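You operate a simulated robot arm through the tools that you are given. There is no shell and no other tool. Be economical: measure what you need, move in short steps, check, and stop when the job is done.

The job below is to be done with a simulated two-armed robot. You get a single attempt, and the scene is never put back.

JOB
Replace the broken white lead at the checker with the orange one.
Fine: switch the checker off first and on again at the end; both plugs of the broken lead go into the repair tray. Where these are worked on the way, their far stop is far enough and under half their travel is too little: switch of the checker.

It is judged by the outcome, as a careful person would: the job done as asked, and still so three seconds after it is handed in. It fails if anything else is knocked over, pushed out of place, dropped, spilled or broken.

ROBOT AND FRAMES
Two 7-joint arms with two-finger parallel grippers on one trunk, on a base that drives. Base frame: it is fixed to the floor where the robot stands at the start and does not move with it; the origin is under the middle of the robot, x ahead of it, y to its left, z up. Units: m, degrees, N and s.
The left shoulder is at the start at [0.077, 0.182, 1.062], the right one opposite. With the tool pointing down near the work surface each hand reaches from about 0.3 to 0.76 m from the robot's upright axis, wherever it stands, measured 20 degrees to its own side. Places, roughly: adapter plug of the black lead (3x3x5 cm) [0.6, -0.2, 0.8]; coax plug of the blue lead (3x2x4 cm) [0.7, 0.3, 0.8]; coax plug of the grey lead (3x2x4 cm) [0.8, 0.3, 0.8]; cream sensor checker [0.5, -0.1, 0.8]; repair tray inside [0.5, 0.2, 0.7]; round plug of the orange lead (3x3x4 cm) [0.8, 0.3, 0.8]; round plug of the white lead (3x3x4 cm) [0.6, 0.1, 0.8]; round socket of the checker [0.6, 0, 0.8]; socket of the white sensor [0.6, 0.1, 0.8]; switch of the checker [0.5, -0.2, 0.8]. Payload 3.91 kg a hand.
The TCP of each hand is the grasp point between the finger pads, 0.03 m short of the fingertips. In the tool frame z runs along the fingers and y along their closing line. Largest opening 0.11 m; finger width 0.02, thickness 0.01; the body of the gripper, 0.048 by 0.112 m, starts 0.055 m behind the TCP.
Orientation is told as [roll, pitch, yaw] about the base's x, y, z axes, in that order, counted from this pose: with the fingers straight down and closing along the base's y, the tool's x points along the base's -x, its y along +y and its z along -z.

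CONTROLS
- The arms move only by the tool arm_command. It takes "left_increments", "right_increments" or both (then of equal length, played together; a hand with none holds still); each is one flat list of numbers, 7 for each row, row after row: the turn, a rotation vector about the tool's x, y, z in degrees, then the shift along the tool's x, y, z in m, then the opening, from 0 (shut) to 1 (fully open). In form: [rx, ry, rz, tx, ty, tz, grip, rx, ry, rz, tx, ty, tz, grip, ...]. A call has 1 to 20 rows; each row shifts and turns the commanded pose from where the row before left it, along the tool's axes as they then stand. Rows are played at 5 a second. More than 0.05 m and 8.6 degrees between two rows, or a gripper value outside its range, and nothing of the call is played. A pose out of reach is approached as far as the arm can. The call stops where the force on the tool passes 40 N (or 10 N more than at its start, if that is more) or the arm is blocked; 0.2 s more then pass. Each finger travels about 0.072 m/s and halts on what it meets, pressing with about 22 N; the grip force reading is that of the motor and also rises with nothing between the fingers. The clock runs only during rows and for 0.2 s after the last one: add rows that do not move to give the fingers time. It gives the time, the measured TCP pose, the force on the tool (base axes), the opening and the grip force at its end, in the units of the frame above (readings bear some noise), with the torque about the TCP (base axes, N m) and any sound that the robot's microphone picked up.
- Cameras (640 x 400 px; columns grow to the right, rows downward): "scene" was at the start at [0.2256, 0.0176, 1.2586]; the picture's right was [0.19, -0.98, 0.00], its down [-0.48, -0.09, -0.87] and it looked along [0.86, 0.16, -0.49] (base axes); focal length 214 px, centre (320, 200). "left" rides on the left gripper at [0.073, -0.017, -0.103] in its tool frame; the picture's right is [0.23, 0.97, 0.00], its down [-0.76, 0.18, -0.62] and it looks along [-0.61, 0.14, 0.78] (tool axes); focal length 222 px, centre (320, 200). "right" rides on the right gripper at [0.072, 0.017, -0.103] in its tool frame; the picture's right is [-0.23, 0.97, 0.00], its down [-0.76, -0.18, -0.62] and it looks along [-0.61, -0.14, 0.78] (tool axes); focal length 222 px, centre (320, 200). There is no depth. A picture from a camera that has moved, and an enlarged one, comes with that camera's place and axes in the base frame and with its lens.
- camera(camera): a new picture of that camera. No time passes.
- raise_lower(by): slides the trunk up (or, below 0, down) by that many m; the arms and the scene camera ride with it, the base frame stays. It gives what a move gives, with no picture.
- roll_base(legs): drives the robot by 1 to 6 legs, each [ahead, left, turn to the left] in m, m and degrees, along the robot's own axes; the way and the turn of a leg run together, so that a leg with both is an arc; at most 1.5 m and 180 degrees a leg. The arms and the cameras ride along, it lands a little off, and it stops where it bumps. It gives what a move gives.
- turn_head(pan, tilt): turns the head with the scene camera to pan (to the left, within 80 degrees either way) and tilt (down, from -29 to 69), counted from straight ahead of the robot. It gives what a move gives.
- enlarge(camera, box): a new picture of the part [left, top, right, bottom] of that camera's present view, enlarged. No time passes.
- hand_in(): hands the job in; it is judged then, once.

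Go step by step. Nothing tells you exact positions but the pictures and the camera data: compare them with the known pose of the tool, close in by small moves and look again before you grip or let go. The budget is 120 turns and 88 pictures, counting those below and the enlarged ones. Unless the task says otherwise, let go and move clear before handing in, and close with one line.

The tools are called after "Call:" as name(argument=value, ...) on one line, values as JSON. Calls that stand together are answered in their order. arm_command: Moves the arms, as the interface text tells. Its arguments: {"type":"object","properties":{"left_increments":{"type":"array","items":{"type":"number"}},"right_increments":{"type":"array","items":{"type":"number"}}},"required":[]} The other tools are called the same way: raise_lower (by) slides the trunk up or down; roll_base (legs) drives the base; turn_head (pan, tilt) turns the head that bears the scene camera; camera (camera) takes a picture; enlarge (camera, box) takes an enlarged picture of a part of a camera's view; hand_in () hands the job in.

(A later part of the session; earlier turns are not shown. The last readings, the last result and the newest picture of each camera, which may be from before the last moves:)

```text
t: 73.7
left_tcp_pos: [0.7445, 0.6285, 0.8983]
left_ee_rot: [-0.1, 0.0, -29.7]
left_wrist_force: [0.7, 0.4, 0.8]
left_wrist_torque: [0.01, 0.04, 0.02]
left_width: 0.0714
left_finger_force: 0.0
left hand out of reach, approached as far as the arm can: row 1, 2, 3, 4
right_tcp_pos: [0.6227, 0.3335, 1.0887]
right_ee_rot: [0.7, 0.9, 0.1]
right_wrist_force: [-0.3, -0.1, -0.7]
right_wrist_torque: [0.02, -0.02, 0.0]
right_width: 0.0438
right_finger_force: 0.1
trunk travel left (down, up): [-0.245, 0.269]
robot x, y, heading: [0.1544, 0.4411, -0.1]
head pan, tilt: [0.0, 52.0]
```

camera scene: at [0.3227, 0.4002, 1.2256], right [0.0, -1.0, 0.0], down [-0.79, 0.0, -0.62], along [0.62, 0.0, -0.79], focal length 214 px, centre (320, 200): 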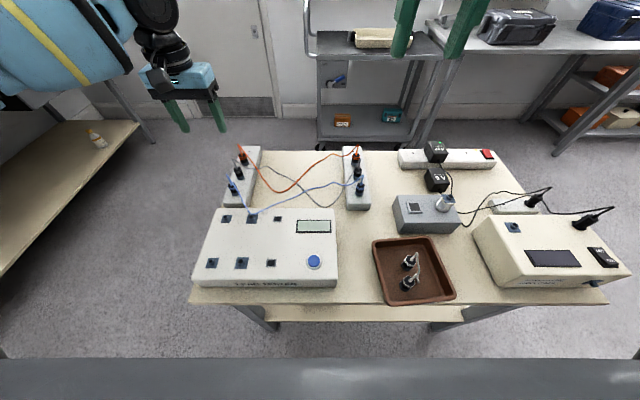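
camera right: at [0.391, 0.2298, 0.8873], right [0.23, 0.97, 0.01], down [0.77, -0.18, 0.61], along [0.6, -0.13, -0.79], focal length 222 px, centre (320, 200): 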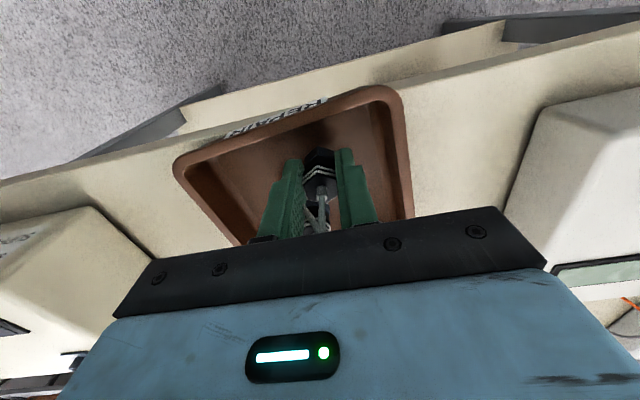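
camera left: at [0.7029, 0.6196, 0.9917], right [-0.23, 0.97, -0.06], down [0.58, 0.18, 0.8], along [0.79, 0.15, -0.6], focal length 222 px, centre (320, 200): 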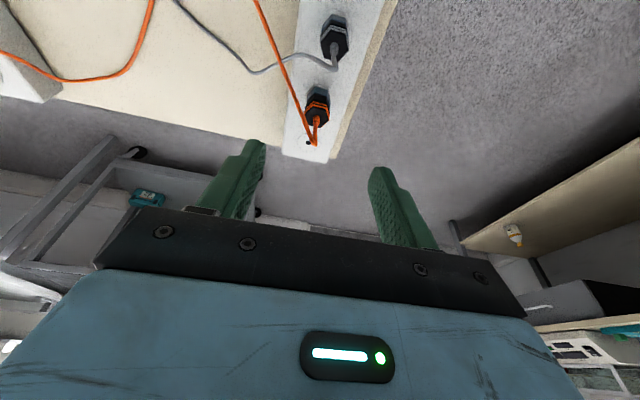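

Front reach stays too short for both orange plugs, so I will fetch them from behind the table, one in each hand, and carry both round to the front. First I check the socket keying, which decides the insertion angle.

Call:
enlarge(camera="scene", box=[550, 205, 614, 245])

Call:
enlarge(camera="scene", box=[464, 172, 528, 212])

```text
10.00 times, centred on (582, 225) of scene
camera zoom: at [0.3889, 0.4405, 1.1448], right [0.0, -1.0, 0.0], down [-0.79, 0.0, -0.62], along [0.62, 0.0, -0.79], focal length 2145 px, centre (-2300, -50)
```

zoom: 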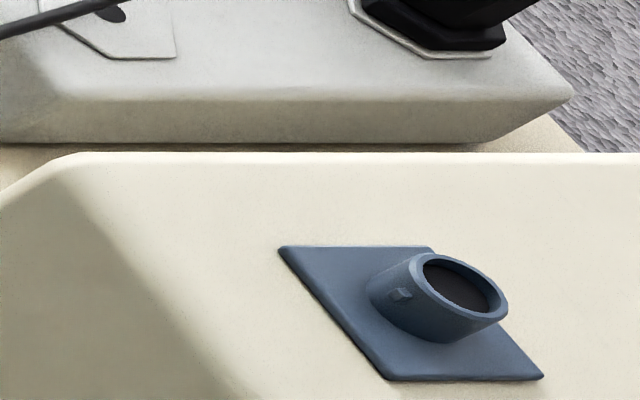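

```text
10.00 times, centred on (496, 192) of scene
camera zoom: at [0.3889, 0.4405, 1.1448], right [0.0, -1.0, 0.0], down [-0.79, 0.0, -0.62], along [0.62, 0.0, -0.79], focal length 2145 px, centre (-1440, 280)
```

zoom: 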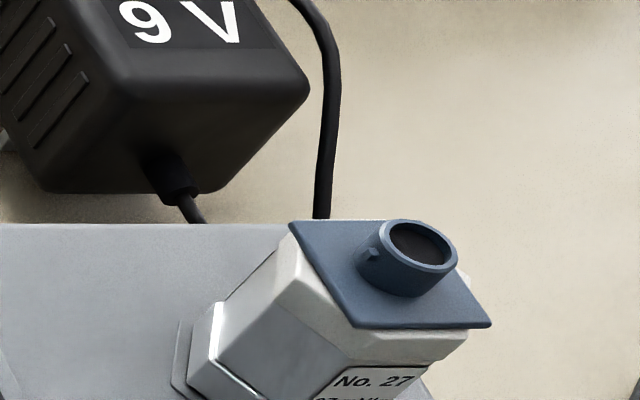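

The lug is seen on the +y side; such bayonets normally have two opposite lugs, and I will check again later. Now I raise the trunk, fold the left hand back and drive round the left end of the table to its rear side.

Call:
raise_lower(by=0.18)

Call:
arm_command(left_increments=[0, 0, -7.5, 0.02, 0, -0.02, 0.65, 0, 0, -7.5, 0.03, 0, -0.02, 0.65, 0, 0, -7.5, 0.03, 0, -0.02, 0.65, 0, 0, -7.2, 0.035, 0, -0.02, 0.65, 0, 0, 0, 0.04, 0, -0.02, 0.65, 0, 0, 0, 0.04, 0, 0, 0.65])

Call:
roll_base(legs=[[-0.2, 0, 0], [0, 0.64, 0]])

Call:
turn_head(pan=0, tilt=35)

Call:
camera(camera="scene")

```text
t: 75.7
left_tcp_pos: [0.7202, 0.6302, 1.1805]
left_ee_rot: [5.8, -10.3, -30.1]
left_wrist_force: [-0.1, -0.8, 0.7]
left_wrist_torque: [0.0, 0.02, -0.02]
left_width: 0.0713
left_finger_force: 0.0
right_tcp_pos: [0.6235, 0.3337, 1.2673]
right_ee_rot: [0.7, 0.9, 0.2]
right_wrist_force: [0.4, -0.4, -0.4]
right_wrist_torque: [0.02, 0.02, 0.0]
right_width: 0.0438
right_finger_force: 0.0
trunk travel left (down, up): [-0.425, 0.089]
robot x, y, heading: [0.152, 0.4374, 0.2]
head pan, tilt: [0.0, 52.0]
```

```text
t: 77.1
left_tcp_pos: [0.5129, 0.6644, 1.2391]
left_ee_rot: [-0.1, -11.8, 0.2]
left_wrist_force: [0.1, -0.2, -0.4]
left_wrist_torque: [0.02, -0.02, 0.02]
left_width: 0.0716
left_finger_force: 0.1
right_tcp_pos: [0.6211, 0.3335, 1.2689]
right_ee_rot: [0.7, 0.6, 0.1]
right_wrist_force: [0.2, -0.3, -0.1]
right_wrist_torque: [-0.03, 0.0, 0.0]
right_width: 0.0439
right_finger_force: 0.1
trunk travel left (down, up): [-0.425, 0.089]
robot x, y, heading: [0.1567, 0.4357, 0.1]
head pan, tilt: [0.0, 52.0]
```

```text
t: 84.5
left_tcp_pos: [0.3167, 1.307, 1.2398]
left_ee_rot: [-0.2, -11.9, -0.6]
left_wrist_force: [-1.0, -0.8, -0.4]
left_wrist_torque: [0.0, 0.01, 0.01]
left_width: 0.0717
left_finger_force: 0.0
right_tcp_pos: [0.4219, 0.9769, 1.2686]
right_ee_rot: [0.6, 0.7, -0.5]
right_wrist_force: [0.3, 0.4, -0.7]
right_wrist_torque: [-0.01, -0.03, 0.03]
right_width: 0.0442
right_finger_force: 0.1
trunk travel left (down, up): [-0.425, 0.089]
robot x, y, heading: [-0.0458, 1.0907, -0.7]
head pan, tilt: [0.0, 52.0]
```

```text
t: 85.3
left_tcp_pos: [0.3163, 1.3073, 1.2385]
left_ee_rot: [-0.1, -11.7, -0.6]
left_wrist_force: [-0.6, -0.7, -0.5]
left_wrist_torque: [-0.02, 0.02, 0.02]
left_width: 0.0716
left_finger_force: 0.1
right_tcp_pos: [0.4211, 0.9754, 1.269]
right_ee_rot: [0.7, 0.7, -0.5]
right_wrist_force: [-0.4, 0.0, -0.6]
right_wrist_torque: [0.0, -0.04, 0.0]
right_width: 0.044
right_finger_force: 0.1
trunk travel left (down, up): [-0.425, 0.089]
robot x, y, heading: [-0.046, 1.0878, -0.7]
head pan, tilt: [0.0, 35.0]
```

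```text
31 pictures are left
camera scene: at [0.1417, 1.0862, 1.3592], right [-0.01, -1.0, 0.0], down [-0.57, 0.01, -0.82], along [0.82, -0.01, -0.57], focal length 214 px, centre (320, 200)
```

scene: 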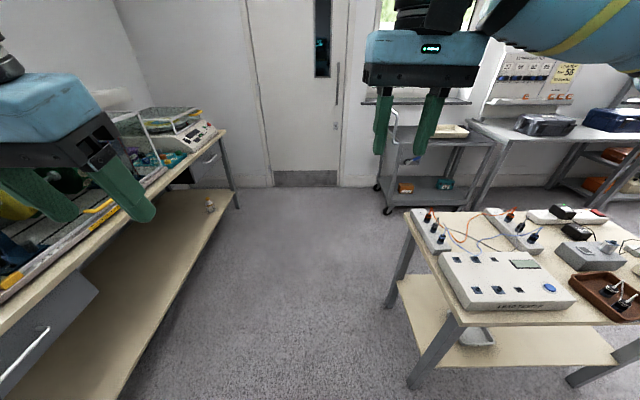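

The aisle is clear. I drive forward past the table, turn to the right by 180° and look.

Call:
roll_base(legs=[[1.4, 0, 0], [0, 0, -90], [0, 0, -90]])

Call:
turn_head(pan=25, tilt=40)

Call:
camera(camera="scene")

```text
t: 99.8
left_tcp_pos: [0.9617, 0.84, 1.2394]
left_ee_rot: [-0.1, -11.8, 177.3]
left_wrist_force: [0.4, -0.1, -0.4]
left_wrist_torque: [0.0, 0.0, 0.01]
left_width: 0.0715
left_finger_force: 0.1
right_tcp_pos: [0.8714, 1.1746, 1.2685]
right_ee_rot: [0.7, 0.8, 177.2]
right_wrist_force: [-0.4, -1.0, 0.3]
right_wrist_torque: [-0.03, 0.0, -0.03]
right_width: 0.044
right_finger_force: 0.1
trunk travel left (down, up): [-0.425, 0.089]
robot x, y, heading: [1.3319, 1.0456, 177.1]
head pan, tilt: [0.0, 35.0]
```

```text
t: 100.7
left_tcp_pos: [0.9622, 0.8395, 1.2403]
left_ee_rot: [-0.1, -11.9, 177.2]
left_wrist_force: [0.1, -0.3, -1.0]
left_wrist_torque: [-0.01, -0.03, 0.02]
left_width: 0.0717
left_finger_force: 0.1
right_tcp_pos: [0.8716, 1.1753, 1.2684]
right_ee_rot: [0.8, 0.8, 177.2]
right_wrist_force: [0.2, 1.0, 0.8]
right_wrist_torque: [0.0, -0.02, 0.02]
right_width: 0.044
right_finger_force: 0.2
trunk travel left (down, up): [-0.425, 0.089]
robot x, y, heading: [1.333, 1.0442, 177.0]
head pan, tilt: [25.0, 40.0]
```

```text
30 pictures are left
camera scene: at [1.1503, 1.0191, 1.3517], right [-0.38, 0.93, 0.0], down [0.6, 0.24, -0.77], along [-0.71, -0.29, -0.64], focal length 214 px, centre (320, 200)
```

scene: 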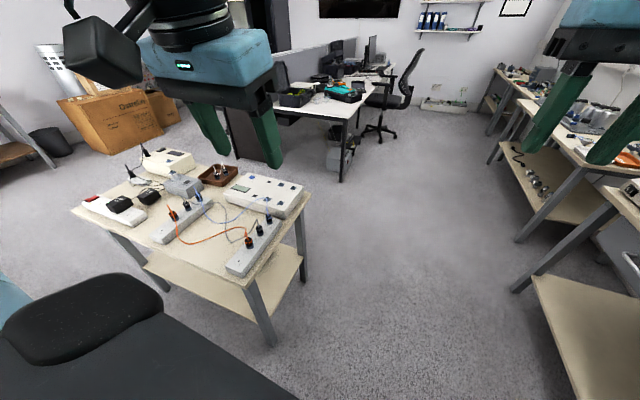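

The table's rear side is ahead and clear. I trim the heading and strafe to stand between the two orange plugs.

Call:
roll_base(legs=[[0, 0, 3], [0, 0.575, 0]])

Call:
turn_head(pan=0, tilt=52)

Call:
camera(camera="scene")

```text
t: 106.6
left_tcp_pos: [0.9752, 0.2502, 1.2395]
left_ee_rot: [0.0, -11.8, -179.8]
left_wrist_force: [-0.9, 0.3, -0.1]
left_wrist_torque: [-0.02, 0.0, -0.03]
left_width: 0.0714
left_finger_force: 0.1
right_tcp_pos: [0.8667, 0.5816, 1.2681]
right_ee_rot: [0.8, 0.8, -179.9]
right_wrist_force: [-0.5, 0.3, 0.3]
right_wrist_torque: [0.02, 0.02, 0.0]
right_width: 0.044
right_finger_force: 0.0
trunk travel left (down, up): [-0.425, 0.089]
robot x, y, heading: [1.3342, 0.4722, -179.9]
head pan, tilt: [25.0, 40.0]
```

```text
t: 107.5
left_tcp_pos: [0.9749, 0.2512, 1.2389]
left_ee_rot: [-0.1, -11.8, -179.8]
left_wrist_force: [0.1, 0.1, 0.0]
left_wrist_torque: [0.01, -0.02, 0.03]
left_width: 0.0714
left_finger_force: 0.1
right_tcp_pos: [0.8655, 0.5813, 1.268]
right_ee_rot: [0.7, 0.8, -179.8]
right_wrist_force: [-0.3, -0.3, 0.1]
right_wrist_torque: [0.03, -0.02, 0.01]
right_width: 0.044
right_finger_force: 0.2
trunk travel left (down, up): [-0.425, 0.089]
robot x, y, heading: [1.3325, 0.4735, -179.9]
head pan, tilt: [0.0, 52.0]
```

```text
29 pictures are left
camera scene: at [1.1554, 0.4753, 1.3349], right [0.0, 1.0, 0.0], down [0.79, 0.0, -0.62], along [-0.62, 0.0, -0.79], focal length 214 px, centre (320, 200)
```

scene: 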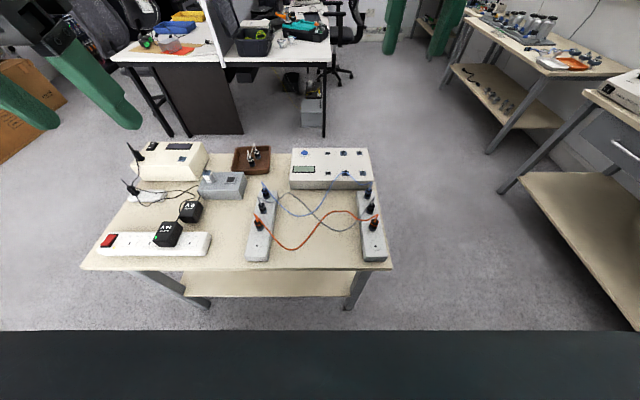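

Both orange plugs are well within reach from here. I lower the trunk to its start height and bring the right hand over plug A and the left hand over plug B.

Call:
raise_lower(by=-0.1)

Call:
arm_command(left_increments=[0, 5.9, 0, 0, 0, 0, 0.65, 0, 5.9, 0, 0, 0, 0, 0.65, 0, 0, 0, -0.027, -0.0067, 0.0317, 0.65, 0, 0, 0, -0.027, -0.0067, 0.0317, 0.65, 0, 0, 0, -0.027, -0.0067, 0.0317, 0.65, 0, 0, 0, -0.027, -0.0067, 0.0317, 0.65, 0, 0, 0, -0.027, -0.0067, 0.0317, 0.65, 0, 0, 0, -0.027, -0.0067, 0.0317, 0.65, 0, 0, 0, 0, 0, 0, 0.65], right_increments=[0, 0, 0, -0.0057, -0.0066, 0.0272, 0.65, 0, 0, 0, -0.0057, -0.0066, 0.0272, 0.65, 0, 0, 0, -0.0057, -0.0066, 0.0272, 0.65, 0, 0, 0, -0.0057, -0.0066, 0.0272, 0.65, 0, 0, 0, -0.0057, -0.0066, 0.0272, 0.65, 0, 0, 0, -0.0057, -0.0066, 0.0272, 0.65, 0, 0, 0, -0.0057, -0.0066, 0.0272, 0.65, 0, 0, 0, -0.0057, -0.0066, 0.0272, 0.65, 0, 0, 0, 0, 0, 0, 0.65])

Call:
camera(camera="left")

Call:
camera(camera="right")

```text
t: 108.8
left_tcp_pos: [0.9747, 0.2501, 1.1399]
left_ee_rot: [-0.1, -12.0, -179.8]
left_wrist_force: [-0.6, -0.5, 0.1]
left_wrist_torque: [0.02, 0.03, -0.02]
left_width: 0.0713
left_finger_force: 0.0
right_tcp_pos: [0.8679, 0.5808, 1.1704]
right_ee_rot: [0.7, 0.8, -179.8]
right_wrist_force: [-0.6, -0.8, -0.5]
right_wrist_torque: [0.05, 0.0, 0.01]
right_width: 0.0437
right_finger_force: 0.1
trunk travel left (down, up): [-0.325, 0.189]
robot x, y, heading: [1.3353, 0.4768, -180.0]
head pan, tilt: [0.0, 52.0]
```

```text
t: 110.8
left_tcp_pos: [0.8144, 0.2886, 0.9507]
left_ee_rot: [-0.1, -0.1, -179.9]
left_wrist_force: [0.2, 0.0, 0.3]
left_wrist_torque: [-0.05, -0.03, 0.0]
left_width: 0.0715
left_finger_force: 0.0
right_tcp_pos: [0.8238, 0.6301, 0.9484]
right_ee_rot: [0.6, 0.8, -179.8]
right_wrist_force: [-0.6, 0.4, -0.5]
right_wrist_torque: [-0.03, -0.03, 0.02]
right_width: 0.0714
right_finger_force: 0.1
trunk travel left (down, up): [-0.325, 0.189]
robot x, y, heading: [1.3344, 0.4757, -180.0]
head pan, tilt: [0.0, 52.0]
```

```text
28 pictures are left
camera left: at [0.8873, 0.3073, 1.055], right [0.23, -0.97, 0.0], down [-0.76, -0.18, 0.62], along [-0.61, -0.14, -0.78], focal length 222 px, centre (320, 200)
```

left: 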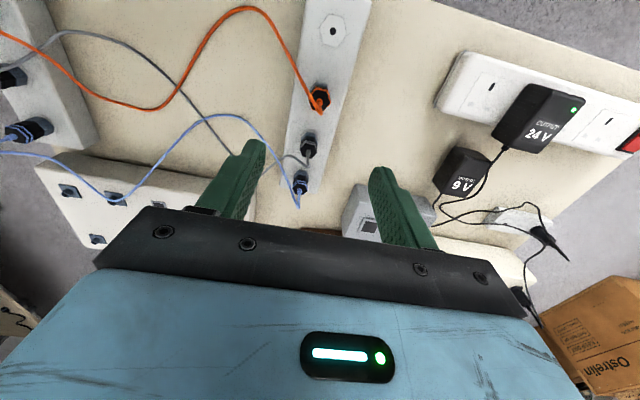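

```text
27 pictures are left
camera right: at [0.8944, 0.6137, 1.0527], right [-0.22, -0.97, 0.01], down [-0.77, 0.18, 0.61], along [-0.6, 0.13, -0.79], focal length 222 px, centre (320, 200)
```

right: 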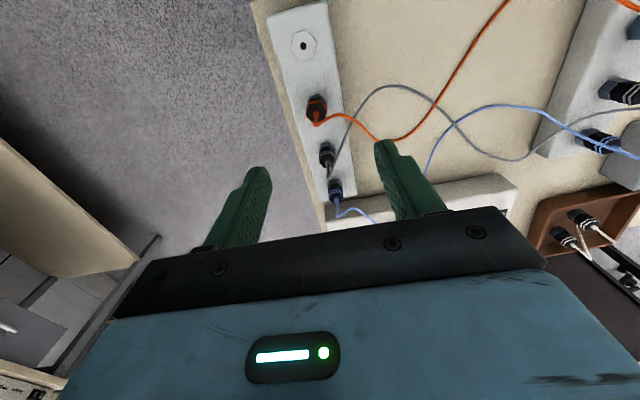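

Plugs: A about (0.823, 0.632), B about (0.821, 0.294). I centre both hands, turn them to -30° for the flats and lower to just above the plugs for a check.

Call:
arm_command(left_increments=[0, 0, 0, 0.0056, -0.0054, 0, 0.65, 0, 0, 7.5, 0, 0, 0.02, 0.65, 0, 0, 7.5, 0, 0, 0.02, 0.65, 0, 0, 7.5, 0, 0, 0.02, 0.65, 0, 0, 7.5, 0, 0, 0.02, 0.65, 0, 0, 0, 0, 0, 0, 0.65], right_increments=[0, 0, 0, -0.0013, -0.0019, 0, 0.65, 0, 0, 7.5, 0, 0, 0.02, 0.65, 0, 0, 7.5, 0, 0, 0.02, 0.65, 0, 0, 7.5, 0, 0, 0.02, 0.65, 0, 0, 7.5, 0, 0, 0.02, 0.65, 0, 0, 0, 0, 0, 0, 0.65])

Call:
enlarge(camera="left", box=[180, 60, 460, 240])

Call:
enlarge(camera="right", box=[180, 60, 460, 240])

```text
t: 112.2
left_tcp_pos: [0.8188, 0.2983, 0.8699]
left_ee_rot: [-0.1, -0.1, 150.0]
left_wrist_force: [-0.4, -0.5, 0.8]
left_wrist_torque: [-0.02, 0.01, 0.03]
left_width: 0.0714
left_finger_force: 0.0
right_tcp_pos: [0.8244, 0.6316, 0.8697]
right_ee_rot: [0.2, 1.0, 150.1]
right_wrist_force: [-0.2, -0.4, -0.7]
right_wrist_torque: [-0.03, 0.04, 0.01]
right_width: 0.0717
right_finger_force: 0.0
trunk travel left (down, up): [-0.325, 0.189]
robot x, y, heading: [1.3368, 0.4763, -180.1]
head pan, tilt: [0.0, 52.0]
```

```text
2.22 times, centred on (320, 150) of left
camera zoom: at [0.8903, 0.2763, 0.9743], right [-0.29, -0.96, 0.0], down [-0.75, 0.23, 0.62], along [-0.6, 0.18, -0.78], focal length 494 px, centre (320, 311)
```

zoom: 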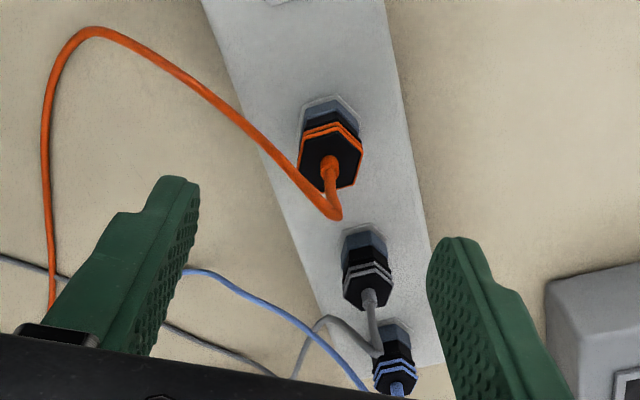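

```text
2.22 times, centred on (320, 150) of right
camera zoom: at [0.8777, 0.581, 0.9737], right [-0.68, -0.73, 0.0], down [-0.58, 0.54, 0.61], along [-0.45, 0.42, -0.79], focal length 494 px, centre (320, 311)
```

zoom: 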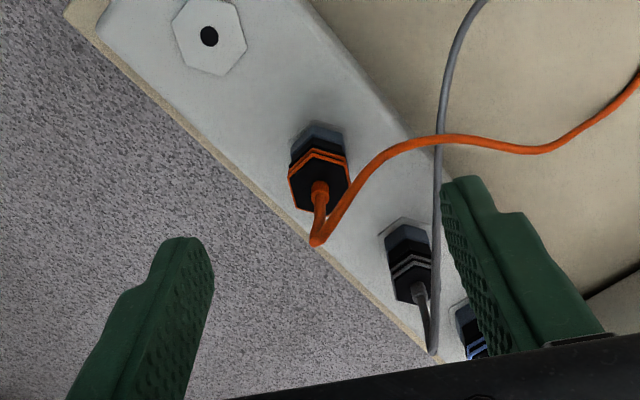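

Refined: B (0.8246, 0.292), A (0.823, 0.632). I narrow the opening to keep clear of the neighbouring leads, descend and close both hands.

Call:
arm_command(left_increments=[0, 0, 0, 0.0078, 0.0024, 0, 0.42, 0, 0, 0, 0, 0, 0, 0.42, 0, 0, 0, 0, 0, 0.022, 0.42, 0, 0, 0, 0, 0, 0.022, 0.42, 0, 0, 0, 0, 0, 0.018, 0.42], right_increments=[0, 0, 0, -0.001, 0, 0, 0.42, 0, 0, 0, 0, 0, 0, 0.42, 0, 0, 0, 0, 0, 0.022, 0.42, 0, 0, 0, 0, 0, 0.022, 0.42, 0, 0, 0, 0, 0, 0.018, 0.42])

Call:
enlarge(camera="left", box=[220, 90, 420, 240])

Call:
enlarge(camera="right", box=[220, 90, 420, 240])

```text
t: 113.4
left_tcp_pos: [0.8231, 0.2901, 0.8069]
left_ee_rot: [-0.1, 0.1, 150.1]
left_wrist_force: [1.6, 0.3, 0.4]
left_wrist_torque: [0.05, 0.02, -0.02]
left_width: 0.046
left_finger_force: 0.1
right_tcp_pos: [0.8223, 0.6323, 0.8085]
right_ee_rot: [0.2, 1.0, 150.1]
right_wrist_force: [0.2, 0.2, 0.9]
right_wrist_torque: [0.01, -0.03, 0.0]
right_width: 0.046
right_finger_force: 0.1
trunk travel left (down, up): [-0.325, 0.189]
robot x, y, heading: [1.3348, 0.471, -179.9]
head pan, tilt: [0.0, 52.0]
```

```text
2.67 times, centred on (320, 165) of left
camera zoom: at [0.8949, 0.2704, 0.9116], right [-0.29, -0.96, 0.0], down [-0.75, 0.22, 0.62], along [-0.6, 0.18, -0.78], focal length 592 px, centre (320, 293)
```

zoom: 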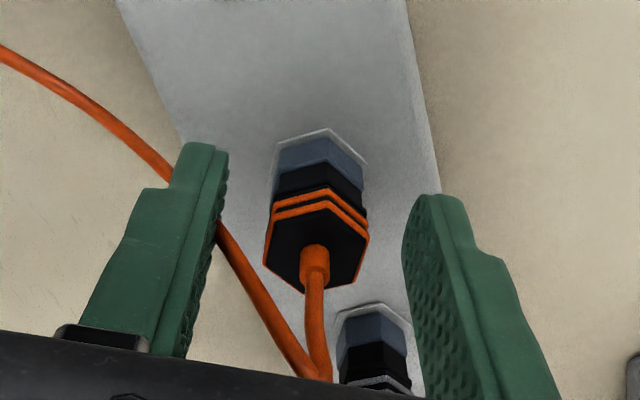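

```text
2.67 times, centred on (320, 165) of right
camera zoom: at [0.8757, 0.5818, 0.912], right [-0.68, -0.73, 0.0], down [-0.58, 0.54, 0.61], along [-0.45, 0.42, -0.79], focal length 592 px, centre (320, 293)
```

zoom: 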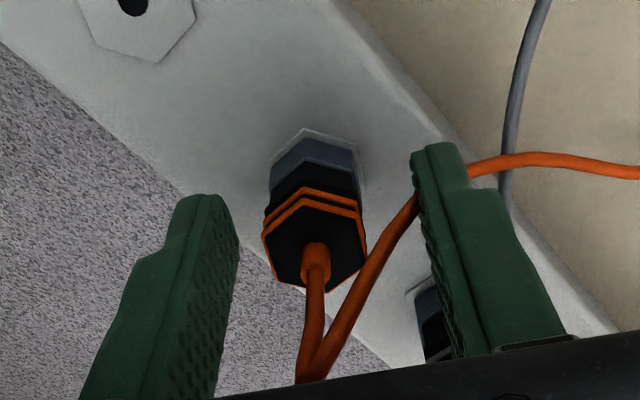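

The flats face the finger pads nicely on both plugs. I close both hands.

Call:
arm_command(left_increments=[0, 0, 0, 0, 0, 0, 0.2, 0, 0, 0, 0, 0, 0, 0.1, 0, 0, 0, 0, 0, 0, 0, 0, 0, 0, 0, 0, 0, 0], right_increments=[0, 0, 0, 0, 0, 0, 0.2, 0, 0, 0, 0, 0, 0, 0.1, 0, 0, 0, 0, 0, 0, 0, 0, 0, 0, 0, 0, 0, 0])

Call:
arm_command(right_increments=[0, 0, -6, 0, 0, 0, 0, 0, 0, -6, 0, 0, 0, 0, 0, 0, -6, 0, 0, 0, 0, 0, 0, -6, 0, 0, 0, 0, 0, 0, -6, 0, 0, 0, 0])

```text
t: 114.4
left_tcp_pos: [0.8246, 0.2919, 0.8081]
left_ee_rot: [-0.1, 0.0, 150.2]
left_wrist_force: [2.2, 3.4, -1.2]
left_wrist_torque: [0.01, 0.02, -0.04]
left_width: 0.0212
left_finger_force: 22.3
right_tcp_pos: [0.8238, 0.6321, 0.8083]
right_ee_rot: [0.2, 1.0, 150.2]
right_wrist_force: [3.3, 2.1, 0.0]
right_wrist_torque: [0.13, -0.08, -0.03]
right_width: 0.0216
right_finger_force: 22.4
trunk travel left (down, up): [-0.325, 0.189]
robot x, y, heading: [1.3348, 0.4748, -179.8]
head pan, tilt: [0.0, 52.0]
```

```text
t: 115.6
left_tcp_pos: [0.8244, 0.2917, 0.8079]
left_ee_rot: [-0.1, -0.1, 150.0]
left_wrist_force: [4.8, 4.8, -0.7]
left_wrist_torque: [0.12, -0.08, -0.02]
left_width: 0.0213
left_finger_force: 21.8
right_tcp_pos: [0.8247, 0.6343, 0.8088]
right_ee_rot: [0.7, 0.8, -179.7]
right_wrist_force: [1.9, 3.3, -0.9]
right_wrist_torque: [0.3, -0.23, -0.25]
right_width: 0.0241
right_finger_force: 22.1
trunk travel left (down, up): [-0.325, 0.189]
robot x, y, heading: [1.3333, 0.475, -180.1]
head pan, tilt: [0.0, 52.0]
```

On A the fingers slipped round to the corners, so the plug did not turn: the parking strips may just be plain holders. I turn back and simply pull with both.

Call:
arm_command(right_increments=[0, 0, 6, 0, 0, 0, 0, 0, 0, 6, 0, 0, 0, 0, 0, 0, 6, 0, 0, 0, 0, 0, 0, 6, 0, 0, 0, 0, 0, 0, 6, 0, 0, 0, 0])

Call:
arm_command(left_increments=[0, 0, 0, 0, 0, -0.003, 0, 0, 0, 0, 0, 0, -0.003, 0, 0, 0, 0, 0, 0, -0.003, 0], right_increments=[0, 0, 0, 0, 0, -0.003, 0, 0, 0, 0, 0, 0, -0.003, 0, 0, 0, 0, 0, 0, -0.003, 0])

```text
t: 116.8
left_tcp_pos: [0.8237, 0.2918, 0.8083]
left_ee_rot: [-0.1, -0.1, 150.1]
left_wrist_force: [4.1, 6.7, -2.4]
left_wrist_torque: [0.06, -0.07, -0.02]
left_width: 0.0213
left_finger_force: 22.0
right_tcp_pos: [0.8246, 0.633, 0.8082]
right_ee_rot: [0.2, 1.0, 150.1]
right_wrist_force: [-2.2, 3.4, 8.8]
right_wrist_torque: [0.19, 0.09, 0.17]
right_width: 0.0213
right_finger_force: 22.0
trunk travel left (down, up): [-0.325, 0.189]
robot x, y, heading: [1.333, 0.4731, -179.9]
head pan, tilt: [0.0, 52.0]
```

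```text
t: 117.6
left_tcp_pos: [0.8227, 0.2897, 0.8166]
left_ee_rot: [0.0, 0.0, 150.2]
left_wrist_force: [-0.7, 0.6, -0.2]
left_wrist_torque: [0.02, 0.0, -0.01]
left_width: 0.0212
left_finger_force: 22.2
right_tcp_pos: [0.8243, 0.6318, 0.816]
right_ee_rot: [0.2, 1.1, 150.2]
right_wrist_force: [-0.8, -0.3, 0.2]
right_wrist_torque: [0.0, 0.0, 0.02]
right_width: 0.0212
right_finger_force: 21.7
trunk travel left (down, up): [-0.325, 0.189]
robot x, y, heading: [1.3358, 0.474, -179.9]
head pan, tilt: [0.0, 52.0]
```

Both plugs came out freely. I lift both slowly and look for any tangling with the grey and blue leads.

Call:
arm_command(left_increments=[0, 0, 0, 0, 0, -0.03, 0, 0, 0, 0, 0, 0, -0.03, 0, 0, 0, 0, 0, 0, -0.03, 0, 0, 0, 0, 0, 0, -0.03, 0, 0, 0, 0, 0, 0, -0.03, 0], right_increments=[0, 0, 0, 0, 0, -0.03, 0, 0, 0, 0, 0, 0, -0.03, 0, 0, 0, 0, 0, 0, -0.03, 0, 0, 0, 0, 0, 0, -0.03, 0, 0, 0, 0, 0, 0, -0.03, 0])

Call:
camera(camera="scene")

```text
t: 118.8
left_tcp_pos: [0.8238, 0.2889, 0.9669]
left_ee_rot: [0.0, 0.0, 150.1]
left_wrist_force: [0.5, 0.4, 0.9]
left_wrist_torque: [0.02, 0.01, 0.01]
left_width: 0.0212
left_finger_force: 22.0
right_tcp_pos: [0.8224, 0.6307, 0.9671]
right_ee_rot: [0.2, 0.9, 150.3]
right_wrist_force: [0.5, 0.9, -0.9]
right_wrist_torque: [-0.01, 0.0, 0.01]
right_width: 0.021
right_finger_force: 21.8
trunk travel left (down, up): [-0.325, 0.189]
robot x, y, heading: [1.3299, 0.4714, -180.0]
head pan, tilt: [0.0, 52.0]
```

```text
22 pictures are left
camera scene: at [1.1184, 0.4753, 1.2256], right [0.0, 1.0, 0.0], down [0.79, 0.0, -0.62], along [-0.62, 0.0, -0.79], focal length 214 px, centre (320, 200)
```

scene: 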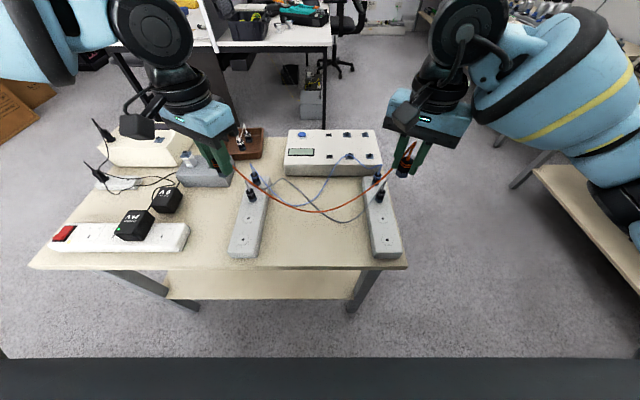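

The orange lead rises clear of the others. I lift both hands further and drive back round the table to the front with both plugs in hand.

Call:
arm_command(left_increments=[0, 0, 0, 0.01, 0, -0.04, 0, 0, 0, 0, 0.01, 0, -0.04, 0, 0, 0, 0, 0.01, 0, -0.04, 0, 0, 0, 0, 0.01, 0, -0.04, 0], right_increments=[0, 0, 0, 0.01, 0, -0.04, 0, 0, 0, 0, 0.01, 0, -0.04, 0, 0, 0, 0, 0.01, 0, -0.04, 0, 0, 0, 0, 0.01, 0, -0.04, 0])

Call:
roll_base(legs=[[0, -0.6, 0], [0, 0, 90], [0, 0, 90]])

```text
t: 119.8
left_tcp_pos: [0.8593, 0.2685, 1.1247]
left_ee_rot: [-0.1, 0.0, 150.1]
left_wrist_force: [0.4, 0.4, -0.5]
left_wrist_torque: [0.01, -0.01, -0.02]
left_width: 0.0213
left_finger_force: 22.4
right_tcp_pos: [0.8579, 0.6139, 1.1257]
right_ee_rot: [0.2, 1.0, 150.2]
right_wrist_force: [0.6, 0.4, -0.2]
right_wrist_torque: [0.0, 0.01, 0.01]
right_width: 0.0209
right_finger_force: 22.6
trunk travel left (down, up): [-0.325, 0.189]
robot x, y, heading: [1.3344, 0.4749, -179.9]
head pan, tilt: [0.0, 52.0]
```

```text
t: 133.1
left_tcp_pos: [1.8143, 1.2619, 1.1239]
left_ee_rot: [-0.1, -0.1, -31.1]
left_wrist_force: [0.2, 0.0, -0.5]
left_wrist_torque: [-0.03, -0.05, -0.01]
left_width: 0.0215
left_finger_force: 21.5
right_tcp_pos: [1.8098, 0.9145, 1.1249]
right_ee_rot: [0.3, 1.0, -31.0]
right_wrist_force: [0.1, -0.5, -0.3]
right_wrist_torque: [0.04, -0.02, 0.01]
right_width: 0.0212
right_finger_force: 22.0
trunk travel left (down, up): [-0.325, 0.189]
robot x, y, heading: [1.332, 1.0694, -1.3]
head pan, tilt: [0.0, 52.0]
```

Call:
roll_base(legs=[[0, 0, 1.3], [-1.33, 0, 0], [0, -0.97, 0]])

Call:
turn_head(pan=0, tilt=45)

Call:
camera(camera="scene")

```text
t: 148.4
left_tcp_pos: [0.4635, 0.3145, 1.125]
left_ee_rot: [-0.1, -0.1, -30.7]
left_wrist_force: [0.3, 0.8, -0.7]
left_wrist_torque: [-0.03, 0.02, 0.03]
left_width: 0.0214
left_finger_force: 21.3
right_tcp_pos: [0.4612, -0.0312, 1.1236]
right_ee_rot: [0.3, 1.0, -30.7]
right_wrist_force: [-0.7, -0.2, -1.3]
right_wrist_torque: [0.02, 0.0, 0.0]
right_width: 0.0212
right_finger_force: 22.2
trunk travel left (down, up): [-0.325, 0.189]
robot x, y, heading: [-0.0182, 0.1153, -0.8]
head pan, tilt: [0.0, 52.0]
```

```text
t: 149.1
left_tcp_pos: [0.4635, 0.3162, 1.124]
left_ee_rot: [-0.1, -0.1, -30.6]
left_wrist_force: [-0.4, -0.6, -0.2]
left_wrist_torque: [0.01, 0.02, -0.02]
left_width: 0.0211
left_finger_force: 21.9
right_tcp_pos: [0.46, -0.0319, 1.1245]
right_ee_rot: [0.2, 0.9, -30.7]
right_wrist_force: [0.2, 0.3, -1.2]
right_wrist_torque: [0.01, 0.01, 0.03]
right_width: 0.0208
right_finger_force: 22.1
trunk travel left (down, up): [-0.325, 0.189]
robot x, y, heading: [-0.0163, 0.1178, -0.9]
head pan, tilt: [0.0, 45.0]
```

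```text
21 pictures are left
camera scene: at [0.2016, 0.1135, 1.2351], right [-0.01, -1.0, 0.0], down [-0.71, 0.01, -0.71], along [0.71, -0.01, -0.71], focal length 214 px, centre (320, 200)
```

scene: 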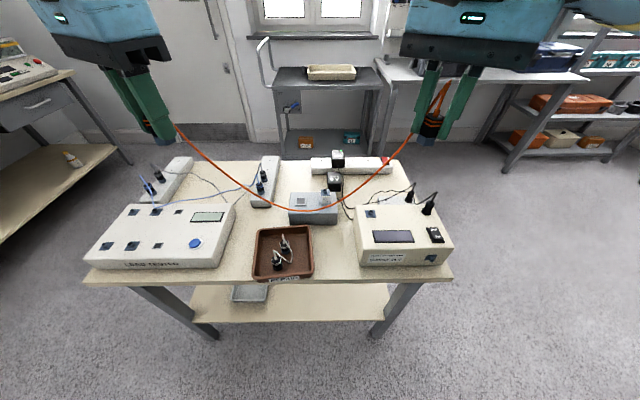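

Both plugs are at the front now. I look closely at the plug in the right hand for its bayonet slots.

Call:
enlarge(camera="scene", box=[405, 95, 461, 150])

Call:
enlarge(camera="scene", box=[350, 200, 390, 225])

```text
7.27 times, centred on (433, 122) of scene
camera zoom: at [0.2016, 0.1135, 1.2351], right [-0.01, -1.0, 0.0], down [-0.71, 0.01, -0.71], along [0.71, -0.01, -0.71], focal length 1560 px, centre (-502, 764)
```

zoom: 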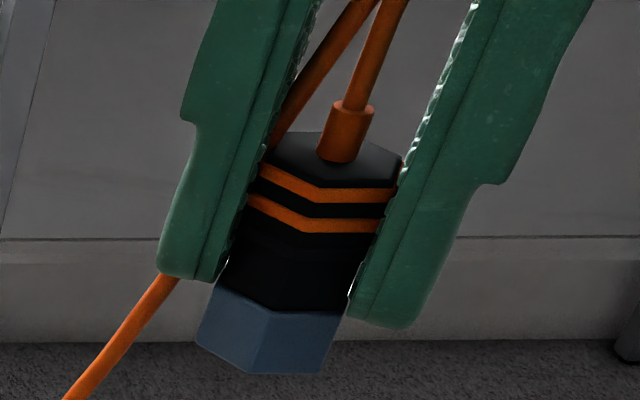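

```text
16.00 times, centred on (370, 212) of scene
camera zoom: at [0.2016, 0.1135, 1.2351], right [-0.01, -1.0, 0.0], down [-0.71, 0.01, -0.71], along [0.71, -0.01, -0.71], focal length 3432 px, centre (-480, 0)
```

zoom: 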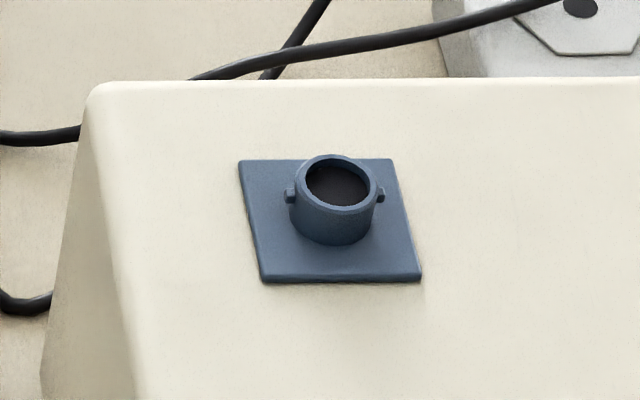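

The socket has two opposite lugs, so either half-turn fits. I drive 0.09 m forward so both sockets are in reach, and bring plug A above the checker socket at about (0.566, -0.022).

Call:
roll_base(legs=[[0.09, 0, 0.8]])

Call:
arm_command(right_increments=[0, 0, 0, 0, 0, 0.045, 0, 0, 0, 0, 0, 0, 0.045, 0, 0, 0, 0, 0, 0, 0.045, 0, 0, 0, 0, 0, 0, 0.045, 0])

```text
t: 150.2
left_tcp_pos: [0.5497, 0.322, 1.1246]
left_ee_rot: [-0.1, 0.0, -29.9]
left_wrist_force: [-0.1, -0.1, -1.7]
left_wrist_torque: [0.0, 0.04, 0.0]
left_width: 0.0214
left_finger_force: 22.1
right_tcp_pos: [0.5524, -0.0254, 1.124]
right_ee_rot: [0.1, 1.0, -29.9]
right_wrist_force: [1.1, -0.3, 0.5]
right_wrist_torque: [-0.06, -0.01, 0.0]
right_width: 0.0211
right_finger_force: 21.9
trunk travel left (down, up): [-0.325, 0.189]
robot x, y, heading: [0.0756, 0.1167, -0.1]
head pan, tilt: [0.0, 45.0]
```

```text
t: 151.2
left_tcp_pos: [0.5492, 0.3206, 1.1246]
left_ee_rot: [-0.2, 0.1, -29.8]
left_wrist_force: [0.9, -0.4, 0.2]
left_wrist_torque: [-0.01, -0.02, 0.01]
left_width: 0.0216
left_finger_force: 22.0
right_tcp_pos: [0.5483, -0.0242, 0.9426]
right_ee_rot: [0.2, 1.0, -29.8]
right_wrist_force: [1.0, 0.5, -1.4]
right_wrist_torque: [-0.01, -0.03, 0.0]
right_width: 0.0209
right_finger_force: 22.2
trunk travel left (down, up): [-0.325, 0.189]
robot x, y, heading: [0.0755, 0.1144, 0.3]
head pan, tilt: [0.0, 45.0]
```

Call:
arm_command(right_increments=[0, 0, 0, -0.0143, 0.0106, 0, 0, 0, 0, 0, 0, 0, 0.025, 0, 0, 0, 0, 0, 0, 0.022, 0, 0, 0, 0, 0, 0, 0, 0])

Call:
enlarge(camera="right", box=[260, 90, 390, 210])

Call:
enlarge(camera="scene", box=[330, 160, 410, 220])

```text
t: 152.2
left_tcp_pos: [0.5494, 0.3211, 1.1245]
left_ee_rot: [-0.1, -0.1, -29.9]
left_wrist_force: [-0.1, -0.5, -0.1]
left_wrist_torque: [0.02, -0.04, -0.02]
left_width: 0.0212
left_finger_force: 22.4
right_tcp_pos: [0.5645, -0.0201, 0.8969]
right_ee_rot: [0.2, 1.1, -29.9]
right_wrist_force: [0.3, 0.1, -0.7]
right_wrist_torque: [0.01, -0.02, -0.04]
right_width: 0.0211
right_finger_force: 22.0
trunk travel left (down, up): [-0.325, 0.189]
robot x, y, heading: [0.0737, 0.1143, 0.1]
head pan, tilt: [0.0, 45.0]
```

```text
3.33 times, centred on (325, 150) of right
camera zoom: at [0.5112, 0.0286, 1.0006], right [0.68, 0.73, 0.0], down [0.58, -0.54, 0.61], along [0.45, -0.42, -0.79], focal length 740 px, centre (303, 367)
```

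zoom: 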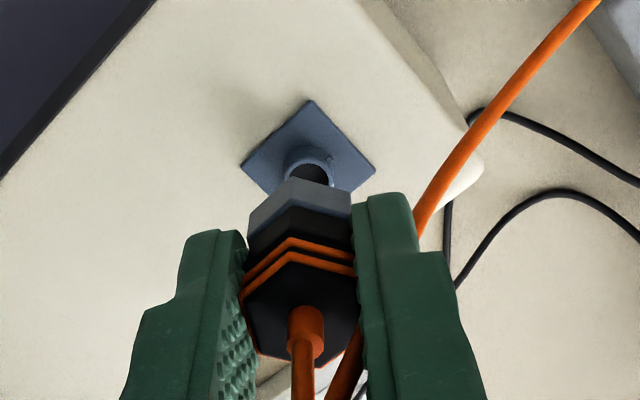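

```text
6.67 times, centred on (370, 190) of scene
camera zoom: at [0.2909, 0.1161, 1.2352], right [0.0, -1.0, 0.0], down [-0.71, 0.0, -0.71], along [0.71, 0.0, -0.71], focal length 1430 px, centre (-13, 267)
```

zoom: 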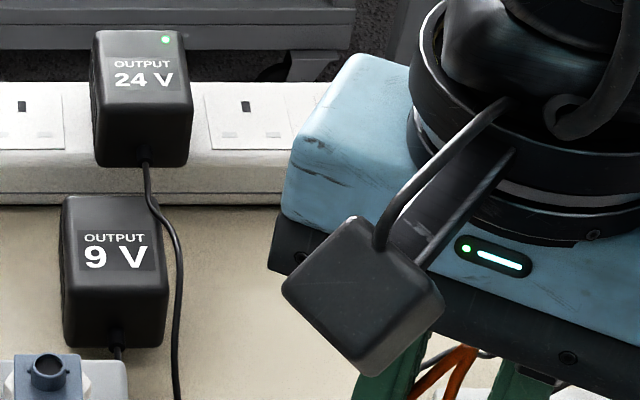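

Socket axis and plug axis agree within 2 mm. I correct that and lower gently, watching height and force.

Call:
arm_command(right_increments=[0, 0, 0, -0.0016, 0.0009, 0.008, 0, 0, 0, 0, 0, 0, 0.008, 0, 0, 0, 0, 0, 0, 0.003, 0, 0, 0, 0, 0, 0, 0, 0])

Call:
arm_command(right_increments=[0, 0, 0, 0, 0, 0.003, 0, 0, 0, 0, 0, 0, 0.002, 0, 0, 0, 0, 0, 0, 0.002, 0])

```text
t: 153.2
left_tcp_pos: [0.5503, 0.3216, 1.1252]
left_ee_rot: [0.0, -0.1, -29.9]
left_wrist_force: [-0.2, 0.2, -1.3]
left_wrist_torque: [0.02, -0.01, 0.02]
left_width: 0.0215
left_finger_force: 21.6
right_tcp_pos: [0.5677, -0.0209, 0.8787]
right_ee_rot: [0.2, 1.0, -29.9]
right_wrist_force: [0.8, -0.6, 0.1]
right_wrist_torque: [-0.02, -0.01, -0.02]
right_width: 0.0208
right_finger_force: 21.9
trunk travel left (down, up): [-0.325, 0.189]
robot x, y, heading: [0.0721, 0.1192, 0.0]
head pan, tilt: [0.0, 45.0]
```

```text
t: 154.0
left_tcp_pos: [0.5505, 0.3223, 1.1256]
left_ee_rot: [-0.1, -0.1, -29.9]
left_wrist_force: [0.2, -0.7, -0.3]
left_wrist_torque: [0.02, -0.03, 0.03]
left_width: 0.0214
left_finger_force: 23.0
right_tcp_pos: [0.5669, -0.0203, 0.8714]
right_ee_rot: [0.3, 1.0, -29.9]
right_wrist_force: [-0.3, -0.5, -0.7]
right_wrist_torque: [-0.05, 0.0, -0.01]
right_width: 0.0208
right_finger_force: 21.9
trunk travel left (down, up): [-0.325, 0.189]
robot x, y, heading: [0.0755, 0.1127, 0.2]
head pan, tilt: [0.0, 45.0]
```

Call:
arm_command(right_increments=[0, 0, 0, 0, 0, 0.003, 0, 0, 0, 0, 0, 0, 0.002, 0, 0, 0, 0, 0, 0, 0.002, 0])

Call:
enlarge(camera="right", box=[260, 90, 390, 210])

```text
t: 154.8
left_tcp_pos: [0.5488, 0.3207, 1.1249]
left_ee_rot: [-0.1, 0.0, -29.9]
left_wrist_force: [0.3, -1.0, -0.1]
left_wrist_torque: [0.01, 0.04, 0.0]
left_width: 0.0213
left_finger_force: 21.7
right_tcp_pos: [0.5682, -0.0208, 0.8641]
right_ee_rot: [0.3, 0.9, -29.9]
right_wrist_force: [-3.8, -4.4, 5.5]
right_wrist_torque: [-0.06, -0.04, -0.03]
right_width: 0.0209
right_finger_force: 21.7
trunk travel left (down, up): [-0.325, 0.189]
robot x, y, heading: [0.0707, 0.114, 0.1]
head pan, tilt: [0.0, 45.0]
```

```text
3.33 times, centred on (325, 150) of right
camera zoom: at [0.5141, 0.0279, 0.9679], right [0.68, 0.73, 0.0], down [0.58, -0.54, 0.61], along [0.45, -0.42, -0.79], focal length 740 px, centre (303, 367)
```

zoom: 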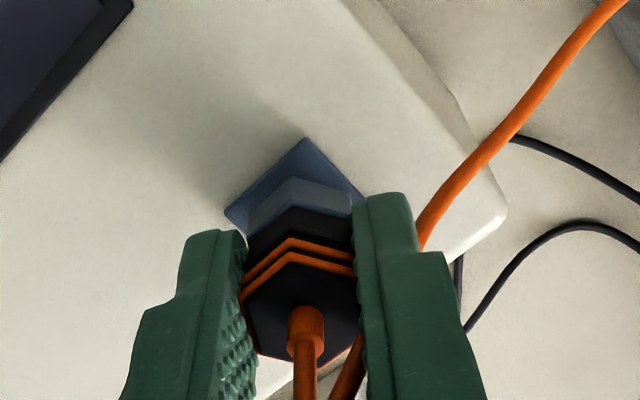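

Light contact at 0.864. I press a little more to see whether it is resting on the lugs or seating.

Call:
arm_command(right_increments=[0, 0, 0, 0.0005, -0.0005, 0.002, 0, 0, 0, 0, 0, 0, 0.002, 0])

```text
t: 155.4
left_tcp_pos: [0.5502, 0.3197, 1.1253]
left_ee_rot: [-0.1, -0.1, -29.9]
left_wrist_force: [-0.6, -1.1, -0.7]
left_wrist_torque: [0.0, 0.03, -0.04]
left_width: 0.0212
left_finger_force: 21.7
right_tcp_pos: [0.5665, -0.0226, 0.8584]
right_ee_rot: [0.1, 0.9, -29.9]
right_wrist_force: [-0.7, -7.0, 2.8]
right_wrist_torque: [-0.25, 0.05, 0.01]
right_width: 0.0211
right_finger_force: 21.7
trunk travel left (down, up): [-0.325, 0.189]
robot x, y, heading: [0.0719, 0.1178, -0.0]
head pan, tilt: [0.0, 45.0]
```

It keeps sliding down with little force, so this angle fits. I continue.

Call:
arm_command(right_increments=[0, 0, 0, 0.0, -0.0005, 0.002, 0, 0, 0, 0, 0, 0, 0.002, 0, 0, 0, 0, 0, 0, 0.002, 0])

Call:
enlarge(camera="right", box=[260, 90, 390, 210])

```text
t: 156.4
left_tcp_pos: [0.5494, 0.3212, 1.1246]
left_ee_rot: [-0.1, -0.1, -30.0]
left_wrist_force: [-0.2, 0.5, 0.2]
left_wrist_torque: [0.0, -0.04, 0.04]
left_width: 0.0214
left_finger_force: 22.2
right_tcp_pos: [0.5667, -0.0219, 0.8572]
right_ee_rot: [0.5, 0.7, -29.8]
right_wrist_force: [-7.8, -4.5, 11.7]
right_wrist_torque: [-0.2, 0.33, -0.06]
right_width: 0.0211
right_finger_force: 21.9
trunk travel left (down, up): [-0.325, 0.189]
robot x, y, heading: [0.075, 0.1147, -0.1]
head pan, tilt: [0.0, 45.0]
stopped in row 3 (right hand): the force on the tool passed its limit at 41 N (the readings are from after the stop); the commanded pose is now the measured one
```

```text
3.33 times, centred on (325, 150) of right
camera zoom: at [0.513, 0.0271, 0.9623], right [0.68, 0.73, 0.01], down [0.58, -0.54, 0.61], along [0.45, -0.41, -0.79], focal length 740 px, centre (303, 367)
```

zoom: 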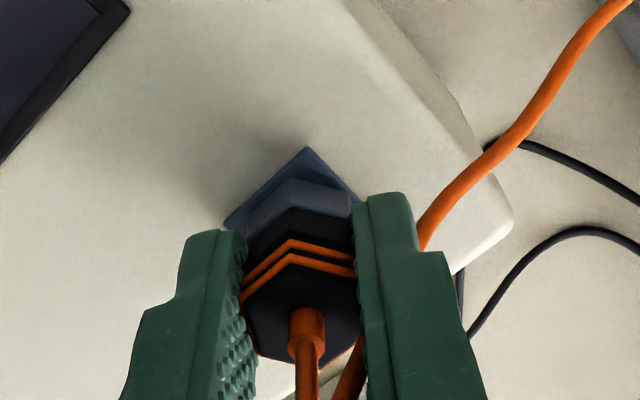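

It travelled 9 mm past the rim and then stopped firmly: the plug is seated, unlocked. I let go, turn the hand +60° around it, regrip, and then twist clockwise to lock.

Call:
arm_command(right_increments=[0, 0, 0, 0, 0, 0, 0.42, 0, 0, 0, 0, 0, 0, 0.42, 0, 0, -7.5, 0, 0, 0, 0.42, 0, 0, -7.5, 0, 0, 0, 0.42, 0, 0, -7.5, 0, 0, 0, 0.42, 0, 0, -7.5, 0, 0, 0, 0.42, 0, 0, -7.5, 0, 0, 0, 0.42, 0, 0, -7.5, 0, 0, 0, 0.42, 0, 0, -7.5, 0, 0, 0, 0.42, 0, 0, -7.5, 0, 0, 0, 0.42, 0, 0, 0, 0, 0, 0, 0.42])

Call:
enlarge(camera="right", box=[220, 90, 420, 240])

```text
t: 158.8
left_tcp_pos: [0.5495, 0.3209, 1.1247]
left_ee_rot: [-0.2, 0.0, -29.9]
left_wrist_force: [-0.5, -0.4, -0.6]
left_wrist_torque: [-0.03, -0.01, -0.01]
left_width: 0.0213
left_finger_force: 21.9
right_tcp_pos: [0.5678, -0.0216, 0.8584]
right_ee_rot: [0.9, -0.1, 30.3]
right_wrist_force: [-0.5, -0.6, -0.8]
right_wrist_torque: [-0.01, 0.01, 0.04]
right_width: 0.046
right_finger_force: 0.0
trunk travel left (down, up): [-0.325, 0.189]
robot x, y, heading: [0.0747, 0.1157, 0.1]
head pan, tilt: [0.0, 45.0]
```

```text
2.67 times, centred on (320, 165) of right
camera zoom: at [0.4979, -0.0446, 0.9608], right [-0.29, 0.96, 0.02], down [0.75, 0.22, 0.62], along [0.59, 0.19, -0.78], focal length 592 px, centre (320, 293)
```

zoom: 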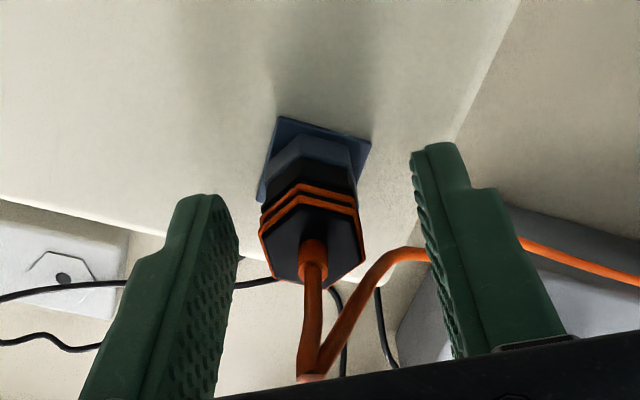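

The plug stands seated by itself. I close and twist clockwise 60°.

Call:
arm_command(right_increments=[0, 0, 0, 0, 0, 0, 0.2, 0, 0, 0, 0, 0, 0, 0.1, 0, 0, 0, 0, 0, 0, 0, 0, 0, 0, 0, 0, 0, 0])

Call:
arm_command(right_increments=[0, 0, 6, 0, 0, 0, 0, 0, 0, 6, 0, 0, 0, 0, 0, 0, 6, 0, 0, 0, 0, 0, 0, 6, 0, 0, 0, 0, 0, 0, 6, 0, 0, 0, 0])

```text
t: 159.8
left_tcp_pos: [0.5492, 0.3195, 1.1236]
left_ee_rot: [-0.1, 0.0, -30.1]
left_wrist_force: [0.1, 0.0, -0.5]
left_wrist_torque: [0.0, 0.01, -0.01]
left_width: 0.0213
left_finger_force: 22.3
right_tcp_pos: [0.5704, -0.0225, 0.8574]
right_ee_rot: [0.8, -0.1, 30.0]
right_wrist_force: [6.1, -8.7, 2.7]
right_wrist_torque: [-0.44, -0.22, 0.04]
right_width: 0.0213
right_finger_force: 22.0
trunk travel left (down, up): [-0.325, 0.189]
robot x, y, heading: [0.0719, 0.1122, 0.1]
head pan, tilt: [0.0, 45.0]
```

```text
t: 161.0
left_tcp_pos: [0.5501, 0.32, 1.1264]
left_ee_rot: [0.0, -0.1, -30.1]
left_wrist_force: [1.3, 0.0, -0.6]
left_wrist_torque: [0.0, -0.01, -0.02]
left_width: 0.0211
left_finger_force: 22.4
right_tcp_pos: [0.5698, -0.0229, 0.8569]
right_ee_rot: [0.9, 0.3, 0.0]
right_wrist_force: [9.4, -11.2, 13.0]
right_wrist_torque: [-0.49, -0.36, 0.05]
right_width: 0.0215
right_finger_force: 22.0
trunk travel left (down, up): [-0.325, 0.189]
robot x, y, heading: [0.0743, 0.1151, 0.1]
head pan, tilt: [0.0, 45.0]
```

Call:
arm_command(right_increments=[0, 0, 6, -0.0013, -0.0012, 0, 0, 0, 0, 6, 0, 0, 0, 0, 0, 0, 6, 0, 0, 0, 0, 0, 0, 6, 0, 0, 0, 0, 0, 0, 6, 0, 0, 0, 0])

Call:
arm_command(right_increments=[0, 0, 0, 0, 0, -0.003, 0, 0, 0, 0, 0, 0, -0.0015, 0])

```text
t: 162.2
left_tcp_pos: [0.5495, 0.3212, 1.1256]
left_ee_rot: [0.0, -0.1, -29.9]
left_wrist_force: [-0.8, -0.6, -0.5]
left_wrist_torque: [0.01, -0.01, 0.02]
left_width: 0.0218
left_finger_force: 21.9
right_tcp_pos: [0.5683, -0.0235, 0.8572]
right_ee_rot: [0.6, 0.7, -30.0]
right_wrist_force: [4.2, -9.2, 19.2]
right_wrist_torque: [-0.4, -0.12, 0.07]
right_width: 0.0212
right_finger_force: 21.9
trunk travel left (down, up): [-0.325, 0.189]
robot x, y, heading: [0.0722, 0.1155, 0.1]
head pan, tilt: [0.0, 45.0]
```

```text
t: 162.8
left_tcp_pos: [0.5492, 0.3199, 1.1243]
left_ee_rot: [-0.1, -0.1, -29.9]
left_wrist_force: [0.6, -0.3, -0.3]
left_wrist_torque: [0.02, 0.01, 0.02]
left_width: 0.0215
left_finger_force: 22.3
right_tcp_pos: [0.5693, -0.0234, 0.8571]
right_ee_rot: [0.0, 1.1, -29.9]
right_wrist_force: [1.9, -3.9, -17.6]
right_wrist_torque: [-0.29, -0.42, -0.02]
right_width: 0.0217
right_finger_force: 22.0
trunk travel left (down, up): [-0.325, 0.189]
robot x, y, heading: [0.0708, 0.1155, 0.1]
head pan, tilt: [0.0, 45.0]
```

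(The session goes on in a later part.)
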